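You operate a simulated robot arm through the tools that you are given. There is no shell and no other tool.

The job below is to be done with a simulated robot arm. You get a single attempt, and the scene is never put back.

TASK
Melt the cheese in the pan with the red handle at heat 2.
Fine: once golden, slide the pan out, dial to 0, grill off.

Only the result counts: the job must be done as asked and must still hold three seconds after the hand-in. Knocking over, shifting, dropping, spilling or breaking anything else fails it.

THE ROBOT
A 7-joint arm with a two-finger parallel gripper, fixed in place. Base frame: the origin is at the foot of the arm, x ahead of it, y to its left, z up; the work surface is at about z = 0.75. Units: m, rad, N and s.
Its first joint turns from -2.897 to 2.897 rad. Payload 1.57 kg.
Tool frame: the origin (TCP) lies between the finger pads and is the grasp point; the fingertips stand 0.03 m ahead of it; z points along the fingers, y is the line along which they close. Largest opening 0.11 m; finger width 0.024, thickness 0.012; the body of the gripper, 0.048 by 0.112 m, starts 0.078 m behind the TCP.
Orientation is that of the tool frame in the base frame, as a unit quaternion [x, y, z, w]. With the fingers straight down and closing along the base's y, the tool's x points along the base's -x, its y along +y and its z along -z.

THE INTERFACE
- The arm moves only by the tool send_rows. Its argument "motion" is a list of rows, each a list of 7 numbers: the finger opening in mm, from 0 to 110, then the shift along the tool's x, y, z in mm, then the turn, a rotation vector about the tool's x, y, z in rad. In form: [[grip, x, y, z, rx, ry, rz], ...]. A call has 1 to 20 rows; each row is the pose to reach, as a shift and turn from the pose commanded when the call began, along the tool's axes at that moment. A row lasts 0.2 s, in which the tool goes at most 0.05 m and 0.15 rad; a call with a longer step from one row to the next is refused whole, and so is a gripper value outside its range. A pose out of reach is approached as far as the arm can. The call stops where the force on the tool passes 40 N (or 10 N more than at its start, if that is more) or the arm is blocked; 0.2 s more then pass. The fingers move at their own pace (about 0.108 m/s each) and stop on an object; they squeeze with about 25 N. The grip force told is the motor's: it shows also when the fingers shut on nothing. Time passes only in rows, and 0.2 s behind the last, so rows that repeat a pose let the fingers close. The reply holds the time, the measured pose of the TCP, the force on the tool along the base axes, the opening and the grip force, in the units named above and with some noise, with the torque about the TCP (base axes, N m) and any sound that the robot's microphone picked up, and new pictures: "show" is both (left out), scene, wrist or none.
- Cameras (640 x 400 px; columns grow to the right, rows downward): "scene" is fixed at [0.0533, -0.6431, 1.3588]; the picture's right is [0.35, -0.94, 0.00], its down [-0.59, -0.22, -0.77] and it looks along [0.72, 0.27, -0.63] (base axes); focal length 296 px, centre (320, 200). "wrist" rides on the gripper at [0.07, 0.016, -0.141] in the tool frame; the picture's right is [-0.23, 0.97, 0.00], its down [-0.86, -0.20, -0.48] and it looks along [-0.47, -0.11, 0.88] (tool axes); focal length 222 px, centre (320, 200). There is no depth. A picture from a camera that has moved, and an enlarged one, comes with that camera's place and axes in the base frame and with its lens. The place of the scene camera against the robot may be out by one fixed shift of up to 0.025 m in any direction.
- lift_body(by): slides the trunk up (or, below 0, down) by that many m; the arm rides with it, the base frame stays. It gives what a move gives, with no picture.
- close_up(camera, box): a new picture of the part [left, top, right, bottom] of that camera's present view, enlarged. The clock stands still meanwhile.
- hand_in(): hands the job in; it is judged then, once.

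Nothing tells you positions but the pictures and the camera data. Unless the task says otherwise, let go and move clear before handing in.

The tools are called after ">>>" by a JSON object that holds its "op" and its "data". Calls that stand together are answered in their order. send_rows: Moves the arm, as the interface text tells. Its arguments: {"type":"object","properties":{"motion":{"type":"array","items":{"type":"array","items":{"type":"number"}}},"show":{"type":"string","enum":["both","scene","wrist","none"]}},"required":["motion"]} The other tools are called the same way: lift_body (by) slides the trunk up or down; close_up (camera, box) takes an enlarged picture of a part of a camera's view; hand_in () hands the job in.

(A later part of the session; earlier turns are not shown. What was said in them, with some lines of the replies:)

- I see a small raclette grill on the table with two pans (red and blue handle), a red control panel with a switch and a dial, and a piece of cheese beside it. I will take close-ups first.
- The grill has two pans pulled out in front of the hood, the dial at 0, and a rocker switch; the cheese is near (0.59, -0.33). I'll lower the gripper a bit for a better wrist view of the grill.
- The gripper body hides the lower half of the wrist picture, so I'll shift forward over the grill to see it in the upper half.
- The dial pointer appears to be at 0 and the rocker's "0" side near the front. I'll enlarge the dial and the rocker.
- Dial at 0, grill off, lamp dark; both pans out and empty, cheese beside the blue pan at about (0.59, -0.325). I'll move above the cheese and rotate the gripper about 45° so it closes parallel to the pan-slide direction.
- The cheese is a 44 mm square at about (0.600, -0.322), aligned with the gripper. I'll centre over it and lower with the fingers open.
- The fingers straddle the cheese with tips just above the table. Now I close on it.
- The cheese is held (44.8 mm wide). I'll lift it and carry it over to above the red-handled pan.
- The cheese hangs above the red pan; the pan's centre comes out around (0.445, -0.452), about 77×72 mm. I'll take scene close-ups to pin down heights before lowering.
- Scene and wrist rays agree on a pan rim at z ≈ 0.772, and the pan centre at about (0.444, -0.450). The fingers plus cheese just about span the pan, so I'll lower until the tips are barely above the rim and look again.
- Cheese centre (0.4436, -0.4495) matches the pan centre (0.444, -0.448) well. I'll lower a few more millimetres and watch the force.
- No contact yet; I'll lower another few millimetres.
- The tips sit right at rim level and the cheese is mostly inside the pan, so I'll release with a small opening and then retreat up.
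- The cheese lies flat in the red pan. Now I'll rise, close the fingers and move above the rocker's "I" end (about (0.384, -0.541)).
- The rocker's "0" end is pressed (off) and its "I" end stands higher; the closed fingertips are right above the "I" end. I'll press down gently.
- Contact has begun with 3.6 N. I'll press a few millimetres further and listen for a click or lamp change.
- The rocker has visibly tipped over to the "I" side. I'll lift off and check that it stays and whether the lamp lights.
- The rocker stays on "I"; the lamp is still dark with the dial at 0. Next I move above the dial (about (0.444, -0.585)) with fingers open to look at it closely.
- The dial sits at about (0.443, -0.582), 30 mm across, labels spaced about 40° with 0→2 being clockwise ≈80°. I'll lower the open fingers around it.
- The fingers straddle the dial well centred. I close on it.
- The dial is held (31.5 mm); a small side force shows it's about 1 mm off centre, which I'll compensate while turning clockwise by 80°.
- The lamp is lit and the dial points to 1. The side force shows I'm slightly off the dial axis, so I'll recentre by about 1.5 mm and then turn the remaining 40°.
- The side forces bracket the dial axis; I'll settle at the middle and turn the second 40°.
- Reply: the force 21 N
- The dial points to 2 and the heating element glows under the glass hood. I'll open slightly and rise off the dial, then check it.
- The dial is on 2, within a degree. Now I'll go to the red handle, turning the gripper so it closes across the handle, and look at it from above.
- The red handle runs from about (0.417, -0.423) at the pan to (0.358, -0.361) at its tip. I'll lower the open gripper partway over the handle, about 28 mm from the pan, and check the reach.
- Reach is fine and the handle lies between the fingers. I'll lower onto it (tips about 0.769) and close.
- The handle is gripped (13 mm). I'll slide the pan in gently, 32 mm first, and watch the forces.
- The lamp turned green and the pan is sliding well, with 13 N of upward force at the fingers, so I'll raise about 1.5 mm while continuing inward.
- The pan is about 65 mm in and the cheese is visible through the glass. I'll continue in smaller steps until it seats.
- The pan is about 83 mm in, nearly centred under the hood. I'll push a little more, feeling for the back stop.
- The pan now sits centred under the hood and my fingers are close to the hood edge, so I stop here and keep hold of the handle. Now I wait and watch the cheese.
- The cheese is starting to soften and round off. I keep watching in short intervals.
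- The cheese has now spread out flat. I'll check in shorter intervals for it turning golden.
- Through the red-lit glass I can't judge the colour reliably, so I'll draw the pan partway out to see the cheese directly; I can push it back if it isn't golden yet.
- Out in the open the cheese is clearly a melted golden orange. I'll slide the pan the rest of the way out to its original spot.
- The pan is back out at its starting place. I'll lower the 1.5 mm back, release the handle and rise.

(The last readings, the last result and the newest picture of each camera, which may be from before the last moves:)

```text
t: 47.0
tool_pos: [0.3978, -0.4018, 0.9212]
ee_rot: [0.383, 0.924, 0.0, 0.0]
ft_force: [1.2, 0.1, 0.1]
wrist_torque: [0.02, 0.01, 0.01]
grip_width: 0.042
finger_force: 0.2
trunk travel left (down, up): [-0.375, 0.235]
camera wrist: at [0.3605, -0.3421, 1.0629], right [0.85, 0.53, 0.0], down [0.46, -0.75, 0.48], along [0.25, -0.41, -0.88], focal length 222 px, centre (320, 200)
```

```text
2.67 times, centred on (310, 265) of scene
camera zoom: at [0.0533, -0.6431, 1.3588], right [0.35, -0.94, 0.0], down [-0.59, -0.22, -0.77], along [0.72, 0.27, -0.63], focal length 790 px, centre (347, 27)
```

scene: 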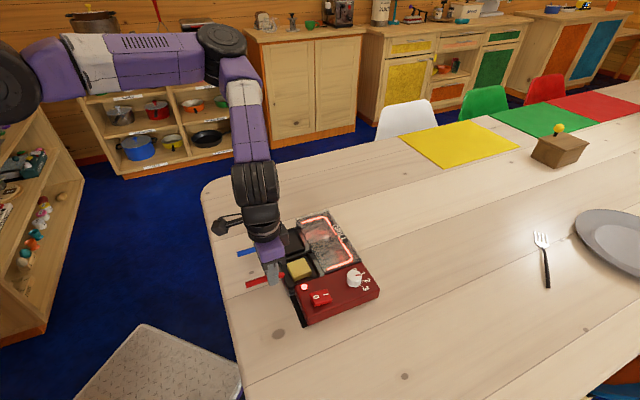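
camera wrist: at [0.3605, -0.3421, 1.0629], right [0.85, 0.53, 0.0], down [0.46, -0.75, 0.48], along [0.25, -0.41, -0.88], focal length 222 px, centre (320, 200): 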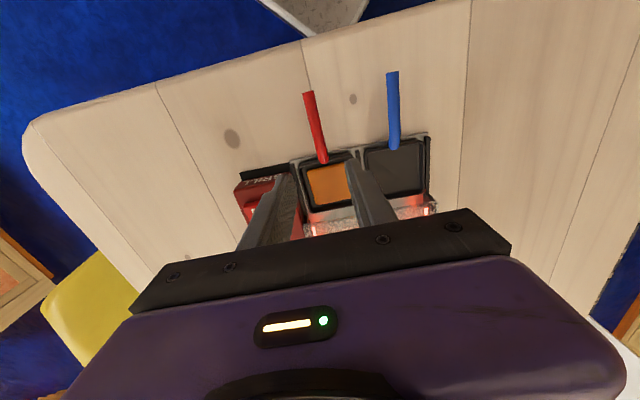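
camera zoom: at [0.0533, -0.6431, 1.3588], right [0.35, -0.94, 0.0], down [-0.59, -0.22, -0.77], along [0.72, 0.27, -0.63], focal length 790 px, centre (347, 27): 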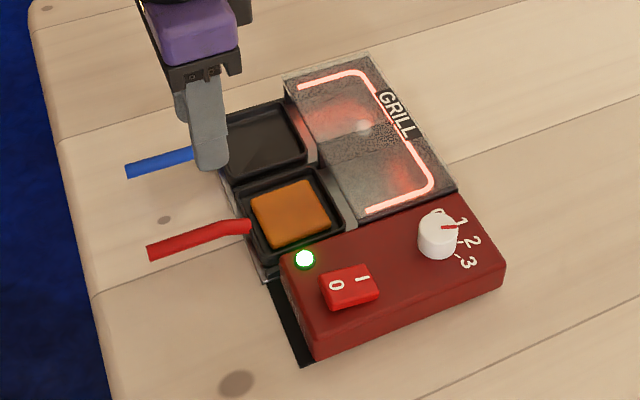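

All looks right: golden cheese in the pan, pan out. Next I return above the dial in the same orientation as when I released it.

>>> {"op": "send_rows", "data": {"motion": [[44, -32, -19, 0, 0, 0, -0.035], [44, -64, -38, 0, 0, 0, -0.07], [44, -96, -58, 0, 0, 0, -0.105], [44, -128, -77, 0, 0, 0, -0.14], [44, -159, -96, 0, 0, 0, -0.172], [44, -159, -96, 0, 0, 0, -0.172]], "show": "wrist"}}

>>> {"op": "close_up", "data": {"camera": "wrist", "box": [240, 80, 400, 180]}}

```text
t: 48.4
tool_pos: [0.4429, -0.5816, 0.9218]
ee_rot: [0.302, 0.953, 0.0, 0.0]
ft_force: [-0.3, 0.1, 0.5]
wrist_torque: [-0.01, -0.03, 0.06]
grip_width: 0.044
finger_force: 0.1
trunk travel left (down, up): [-0.375, 0.235]
camera wrist: at [0.3955, -0.5292, 1.0632], right [0.75, 0.67, 0.0], down [0.58, -0.66, 0.48], along [0.32, -0.36, -0.88], focal length 222 px, centre (320, 200)
```

wrist: 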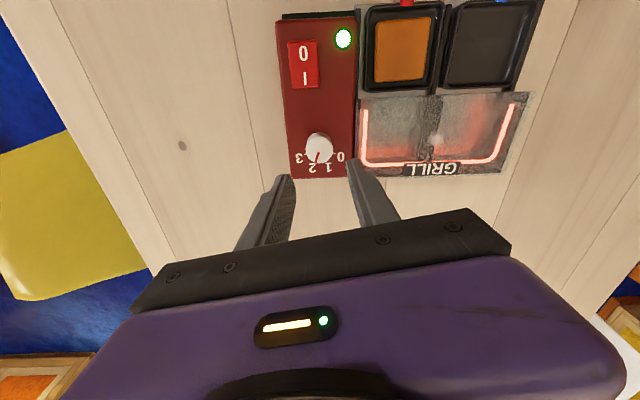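

```text
4.00 times, centred on (320, 130) of wrist
camera zoom: at [0.3955, -0.5292, 1.0632], right [0.75, 0.67, 0.0], down [0.58, -0.66, 0.48], along [0.32, -0.36, -0.88], focal length 888 px, centre (320, 480)
```

zoom: 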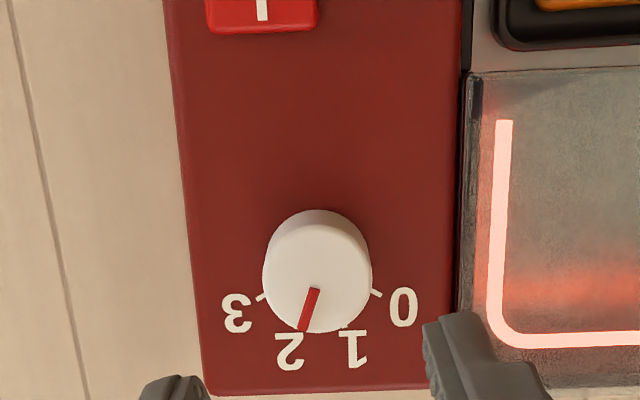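

The dial still shows 2. I'll descend around it with a sub-millimetre correction and close.

>>> {"op": "send_rows", "data": {"motion": [[44, 0.5, -0.8, 30, 0, 0, 0], [44, 0.5, -0.8, 60, 0, 0, 0], [44, 0.5, -0.8, 80, 0, 0, 0], [44, 0.5, -0.8, 88, 0, 0, 0], [44, 0.5, -0.8, 91, 0, 0, 0], [25, 0.5, -0.8, 91, 0, 0, 0], [15, 0.5, -0.8, 91, 0, 0, 0], [15, 0.5, -0.8, 91, 0, 0, 0]], "show": "wrist"}}

>>> {"op": "close_up", "data": {"camera": "wrist", "box": [240, 110, 400, 210]}}

```text
t: 50.2
tool_pos: [0.4425, -0.5819, 0.83]
ee_rot: [0.301, 0.954, 0.001, 0.001]
ft_force: [3.8, 10.4, 0.8]
wrist_torque: [0.17, -0.08, 0.0]
grip_width: 0.0318
finger_force: 25.4
trunk travel left (down, up): [-0.375, 0.235]
camera wrist: at [0.3945, -0.5298, 0.971], right [0.75, 0.67, 0.0], down [0.58, -0.66, 0.48], along [0.32, -0.36, -0.88], focal length 222 px, centre (320, 200)
```

wrist: 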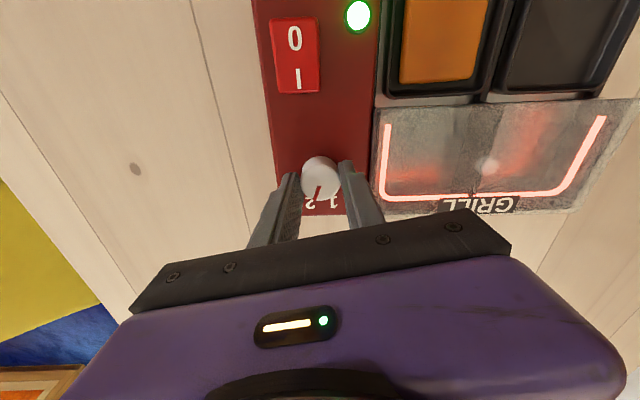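

```text
4.00 times, centred on (320, 160) of wrist
camera zoom: at [0.3945, -0.5298, 0.971], right [0.75, 0.67, 0.0], down [0.58, -0.66, 0.48], along [0.32, -0.36, -0.88], focal length 888 px, centre (320, 360)
```

zoom: 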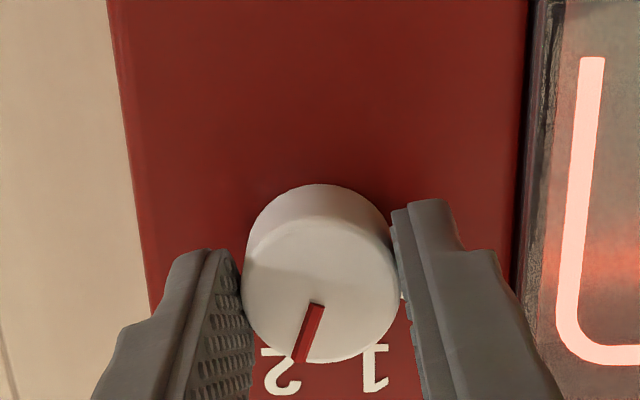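

Gripped with about 11 N of side force; I shift 0.6 mm to relieve it and turn counter-clockwise 40°, then check.

>>> {"op": "send_rows", "data": {"motion": [[15, 0, 0.6, 0, 0, 0, 0], [15, 0, 0.6, 0, 0, 0, -0.14], [15, 0, 0.6, 0, 0, 0, -0.28], [15, 0, 0.6, 0, 0, 0, -0.42], [15, 0, 0.6, 0, 0, 0, -0.56], [15, 0, 0.6, 0, 0, 0, -0.7]], "show": "none"}}

>>> {"op": "close_up", "data": {"camera": "wrist", "box": [240, 110, 400, 210]}}

```text
t: 51.6
tool_pos: [0.4424, -0.5823, 0.8306]
ee_rot: [-0.044, 0.999, -0.001, 0.0]
ft_force: [1.9, -0.6, 0.2]
wrist_torque: [0.14, 0.31, -0.06]
grip_width: 0.0315
finger_force: 25.5
trunk travel left (down, up): [-0.375, 0.235]
```

```text
4.00 times, centred on (320, 160) of wrist
camera zoom: at [0.3713, -0.5734, 0.971], right [0.14, 0.99, 0.0], down [0.87, -0.12, 0.48], along [0.47, -0.07, -0.88], focal length 888 px, centre (320, 360)
```

zoom: 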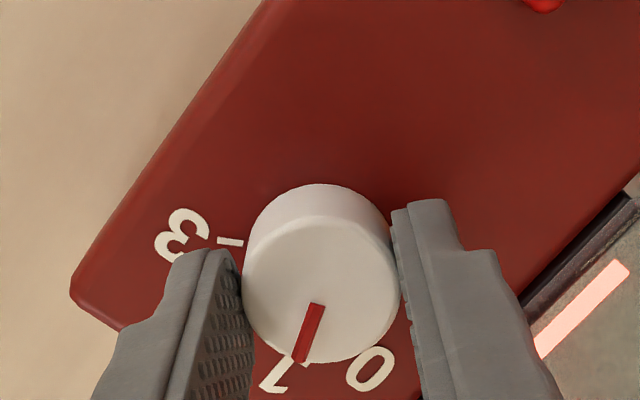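

Now at 1 with almost no side force. I'll turn the remaining 40° to 0.

>>> {"op": "send_rows", "data": {"motion": [[15, 0, 0, 0, 0, 0, -0.14], [15, 0, 0, 0, 0, 0, -0.28], [15, 0, 0, 0, 0, 0, -0.42], [15, 0, 0, 0, 0, 0, -0.56], [15, 0, 0, 0, 0, 0, -0.7], [15, 0, 0, 0, 0, 0, -0.7]], "show": "none"}}

>>> {"op": "close_up", "data": {"camera": "wrist", "box": [240, 110, 400, 210]}}

>>> {"op": "close_up", "data": {"camera": "scene", "box": [220, 190, 400, 340]}}

```text
t: 53.0
tool_pos: [0.4431, -0.5834, 0.8297]
ee_rot: [-0.384, 0.923, -0.001, 0.001]
ft_force: [7.8, -10.6, 0.3]
wrist_torque: [0.01, -0.3, -0.05]
grip_width: 0.0317
finger_force: 24.7
trunk travel left (down, up): [-0.375, 0.235]
```

```text
4.00 times, centred on (320, 160) of wrist
camera zoom: at [0.3815, -0.6217, 0.971], right [-0.53, 0.85, 0.0], down [0.74, 0.47, 0.48], along [0.41, 0.25, -0.88], focal length 888 px, centre (320, 360)
```

zoom: 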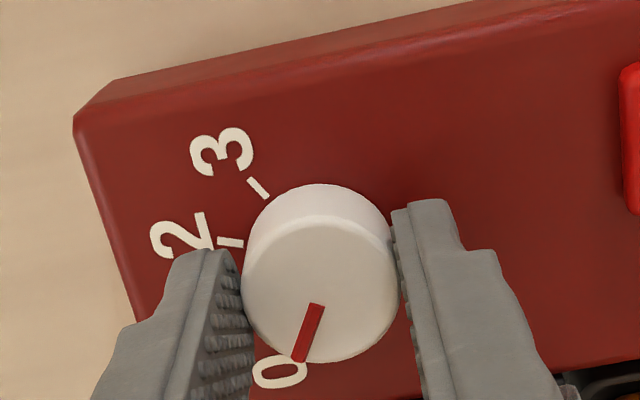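

```text
2.67 times, centred on (310, 265) of scene
camera zoom: at [0.0533, -0.6431, 1.3588], right [0.35, -0.94, 0.0], down [-0.59, -0.22, -0.77], along [0.72, 0.27, -0.63], focal length 790 px, centre (347, 27)
```

zoom: 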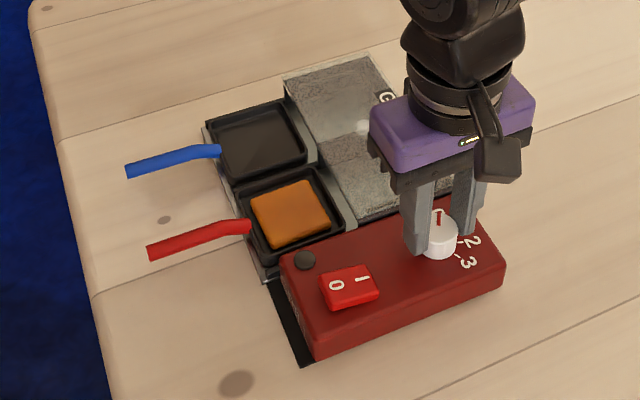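

The dial is back on 0 and the lamp and element are dark. I'll release, rise, close the fingers, and move above the rocker's "0" end.

>>> {"op": "send_rows", "data": {"motion": [[15, 0, -0.8, 0, 0, 0, 0], [40, 0, -0.8, 0, 0, 0, 0], [58, 0, -0.8, 0, 0, 0, 0], [58, 0, -0.8, -10, 0, 0, 0], [58, 0, -0.8, -40, 0, 0, 0], [58, 0, -0.8, -75, 0, 0, 0], [20, 3, 34, -75, 0, 0, 0], [0, 6, 68, -75, 0, 0, 0], [0, 8.8, 101, -75, 0, 0, 0], [0, 8.8, 101, -75, 0, 0, 0]], "show": "wrist"}}

>>> {"op": "close_up", "data": {"camera": "wrist", "box": [200, 60, 440, 210]}}

>>> {"op": "close_up", "data": {"camera": "scene", "box": [256, 220, 400, 330]}}

```text
t: 55.2
tool_pos: [0.3644, -0.5177, 0.9061]
ee_rot: [-0.383, 0.924, 0.0, 0.0]
ft_force: [-0.3, -0.4, 0.0]
wrist_torque: [-0.05, 0.02, -0.01]
grip_width: 0.0
finger_force: 21.2
trunk travel left (down, up): [-0.375, 0.235]
camera wrist: at [0.304, -0.5568, 1.0478], right [-0.53, 0.85, 0.0], down [0.75, 0.46, 0.48], along [0.41, 0.25, -0.88], focal length 222 px, centre (320, 200)
```

wrist: 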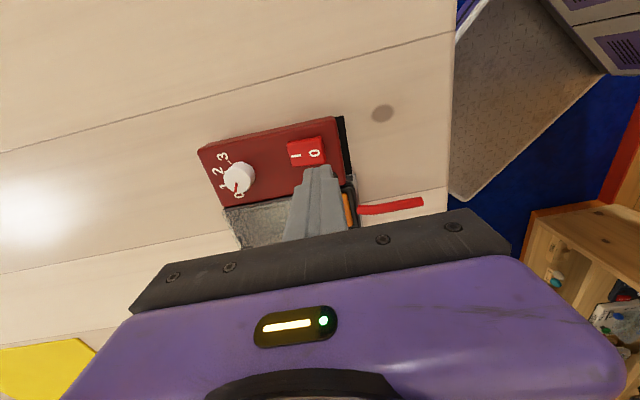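

```text
2.67 times, centred on (320, 135) of wrist
camera zoom: at [0.304, -0.5568, 1.0478], right [-0.53, 0.85, 0.0], down [0.75, 0.46, 0.48], along [0.41, 0.25, -0.88], focal length 592 px, centre (320, 373)
```

zoom: 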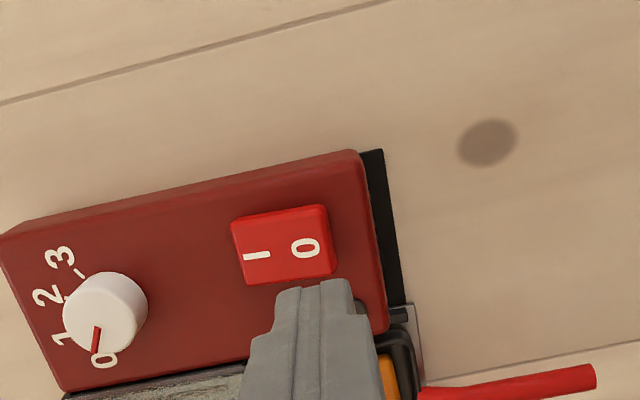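

```text
3.64 times, centred on (328, 275) of scene
camera zoom: at [0.0533, -0.6431, 1.3588], right [0.35, -0.94, 0.0], down [-0.59, -0.22, -0.77], along [0.72, 0.27, -0.63], focal length 1077 px, centre (291, -73)
```

zoom: 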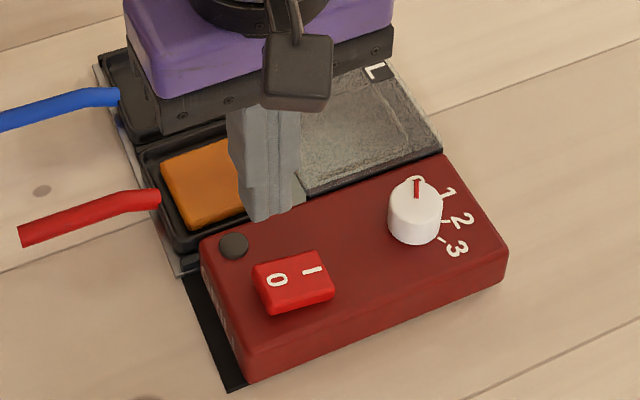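

The fingertips are over the raised "0" end of the rocker. I press down as before.

>>> {"op": "send_rows", "data": {"motion": [[0, 0, 0, 30, 0, 0, 0], [0, 0, 0, 55, 0, 0, 0], [0, 0, 0, 65, 0, 0, 0], [0, 0, 0, 68, 0, 0, 0], [0, 0, 0, 70, 0, 0, 0], [0, 0, 0, 72, 0, 0, 0], [0, 0, 0, 73.5, 0, 0, 0]], "show": "none"}}

>>> {"op": "close_up", "data": {"camera": "scene", "box": [256, 220, 400, 330]}}

```text
t: 56.8
tool_pos: [0.3616, -0.515, 0.832]
ee_rot: [-0.383, 0.924, 0.001, -0.001]
ft_force: [-5.8, 9.0, 11.3]
wrist_torque: [0.13, 0.07, 0.03]
grip_width: 0.0001
finger_force: 22.0
trunk travel left (down, up): [-0.375, 0.235]
```

```text
3.64 times, centred on (328, 275) of scene
camera zoom: at [0.0533, -0.6431, 1.3588], right [0.35, -0.94, 0.0], down [-0.59, -0.22, -0.77], along [0.72, 0.27, -0.63], focal length 1077 px, centre (291, -73)
```

zoom: 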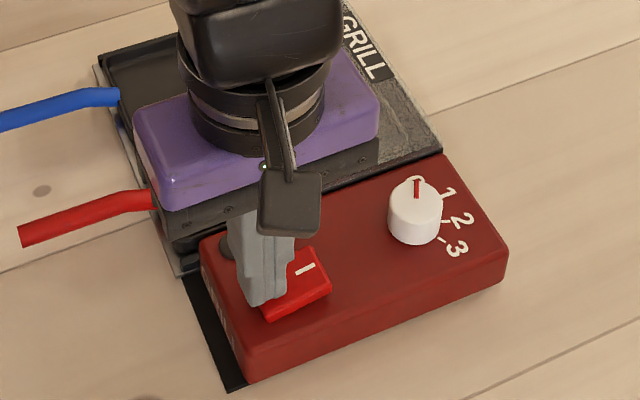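

The rocker has tipped to "0" with its "I" end up. I'll lift off and check.

>>> {"op": "send_rows", "data": {"motion": [[0, 0, 0, -10, 0, 0, 0], [0, 0, 0, -40, 0, 0, 0], [0, 0, 0, -80, 0, 0, 0], [0, 30, 0, -120, 0, 0, 0], [0, 30, 0, -140, 0, 0, 0]], "show": "both"}}

>>> {"op": "close_up", "data": {"camera": "scene", "box": [220, 190, 400, 340]}}

>>> {"op": "close_up", "data": {"camera": "wrist", "box": [180, 100, 420, 250]}}

```text
t: 58.0
tool_pos: [0.3418, -0.5373, 0.971]
ee_rot: [-0.384, 0.923, 0.001, 0.0]
ft_force: [0.0, -0.1, -1.0]
wrist_torque: [-0.01, 0.01, -0.01]
grip_width: 0.0001
finger_force: 21.3
trunk travel left (down, up): [-0.375, 0.235]
camera wrist: at [0.2814, -0.5766, 1.1124], right [-0.53, 0.85, 0.0], down [0.75, 0.46, 0.48], along [0.41, 0.25, -0.88], focal length 222 px, centre (320, 200)
```

scene: 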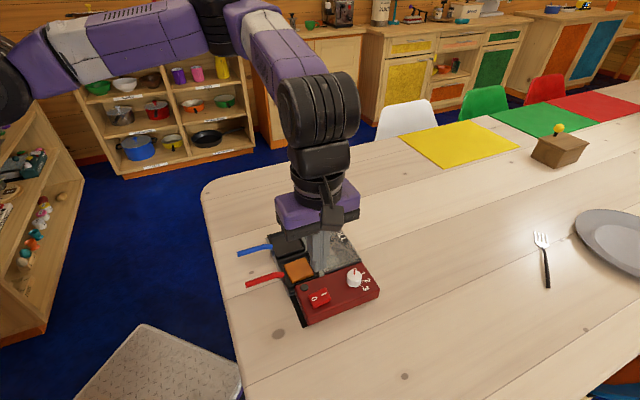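
wrist: 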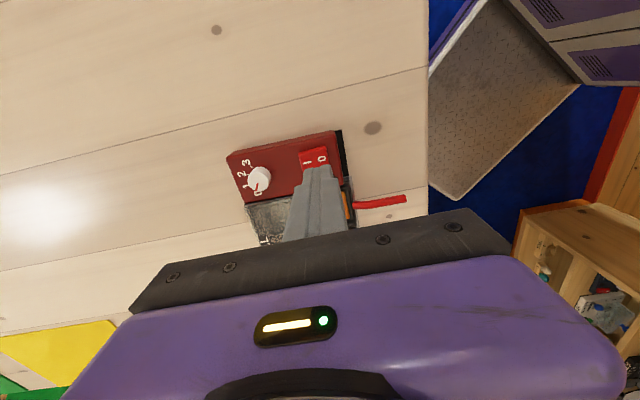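

```text
2.67 times, centred on (310, 265) of scene
camera zoom: at [0.0533, -0.6431, 1.3588], right [0.35, -0.94, 0.0], down [-0.59, -0.22, -0.77], along [0.72, 0.27, -0.63], focal length 790 px, centre (347, 27)
```

zoom: 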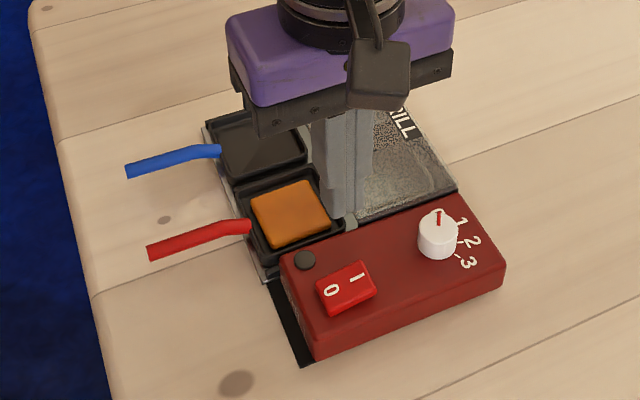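

```text
2.67 times, centred on (300, 175) of wrist
camera zoom: at [0.2814, -0.5766, 1.1124], right [-0.53, 0.85, 0.0], down [0.75, 0.46, 0.48], along [0.41, 0.25, -0.88], focal length 592 px, centre (373, 267)
```

zoom: 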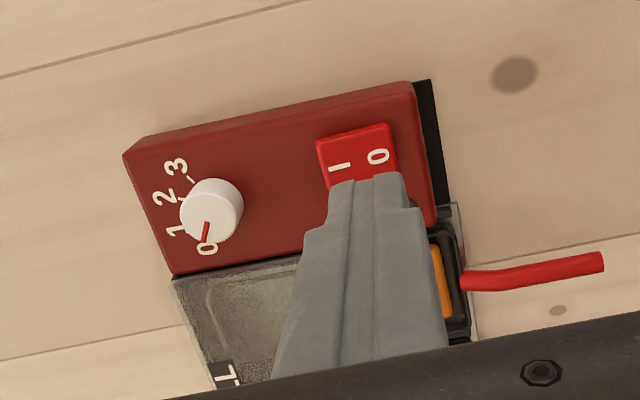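

Everything is back: rocker on 0, dial on 0, lamp dark, golden cheese in the pulled-out pan. I'll move the arm clear and take one last look.

>>> {"op": "send_rows", "data": {"motion": [[0, 0, 0, -40, 0, 0, 0], [0, 0, 0, -80, 0, 0, 0], [0, 0, 0, -120, 0, 0, 0], [0, -35, 15, -140, 0, 0, 0], [0, -70, 30, -150, 0, 0, 0], [0, -70, 30, -150, 0, 0, 0]], "show": "both"}}

>>> {"op": "close_up", "data": {"camera": "scene", "box": [220, 190, 400, 340]}}

```text
t: 59.4
tool_pos: [0.3724, -0.4687, 1.1188]
ee_rot: [-0.383, 0.924, 0.001, 0.0]
ft_force: [0.3, 0.2, -0.3]
wrist_torque: [0.03, 0.0, -0.02]
grip_width: 0.0
finger_force: 21.4
trunk travel left (down, up): [-0.375, 0.235]
camera wrist: at [0.3115, -0.5072, 1.2602], right [-0.53, 0.85, 0.0], down [0.75, 0.46, 0.48], along [0.41, 0.25, -0.88], focal length 222 px, centre (320, 200)
```

scene: 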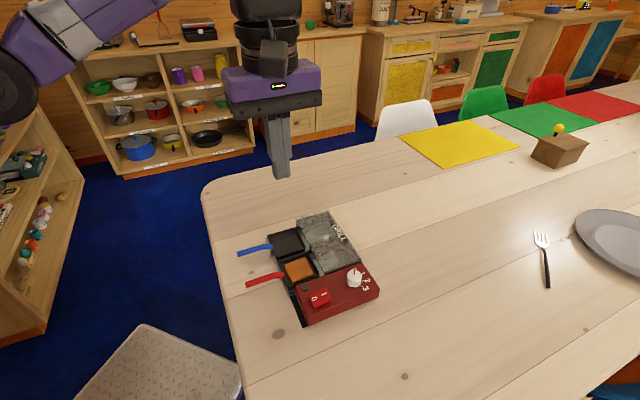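
wrist: 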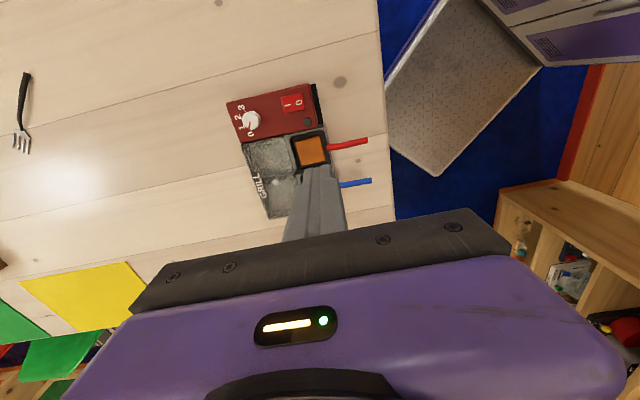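

```text
2.67 times, centred on (310, 265) of scene
camera zoom: at [0.0533, -0.6431, 1.3588], right [0.35, -0.94, 0.0], down [-0.59, -0.22, -0.77], along [0.72, 0.27, -0.63], focal length 790 px, centre (347, 27)
```

zoom: 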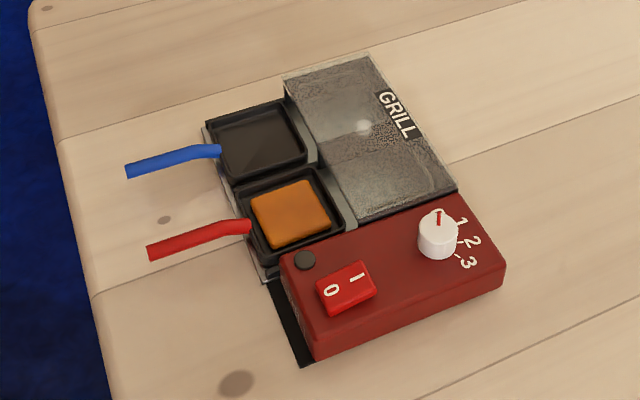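

The final view shows golden melted cheese in the red-handled pan, which is pulled out. The dial is on 0, the switch is off, nothing else has moved and the arm is clear, so I hand in the job.

>>> {"op": "hand_in", "data": {}}

```text
The job is handed in.
```

I melted the cheese in the red-handled pan at heat 2 and slid the pan out once the cheese turned golden. I then turned the dial to 0 and switched the grill off. In the last pictures the lamp and heating element were dark. The blue pan and everything else on the table looked unmoved, and the arm was clear.

I judged "golden" by eye. Through the red-lit glass I couldn't read the colour, so I drew the pan partway out to check. The cheese was melted flat and a deep golden orange, so I left it out. The job is handed in, but I have not seen the verdict.
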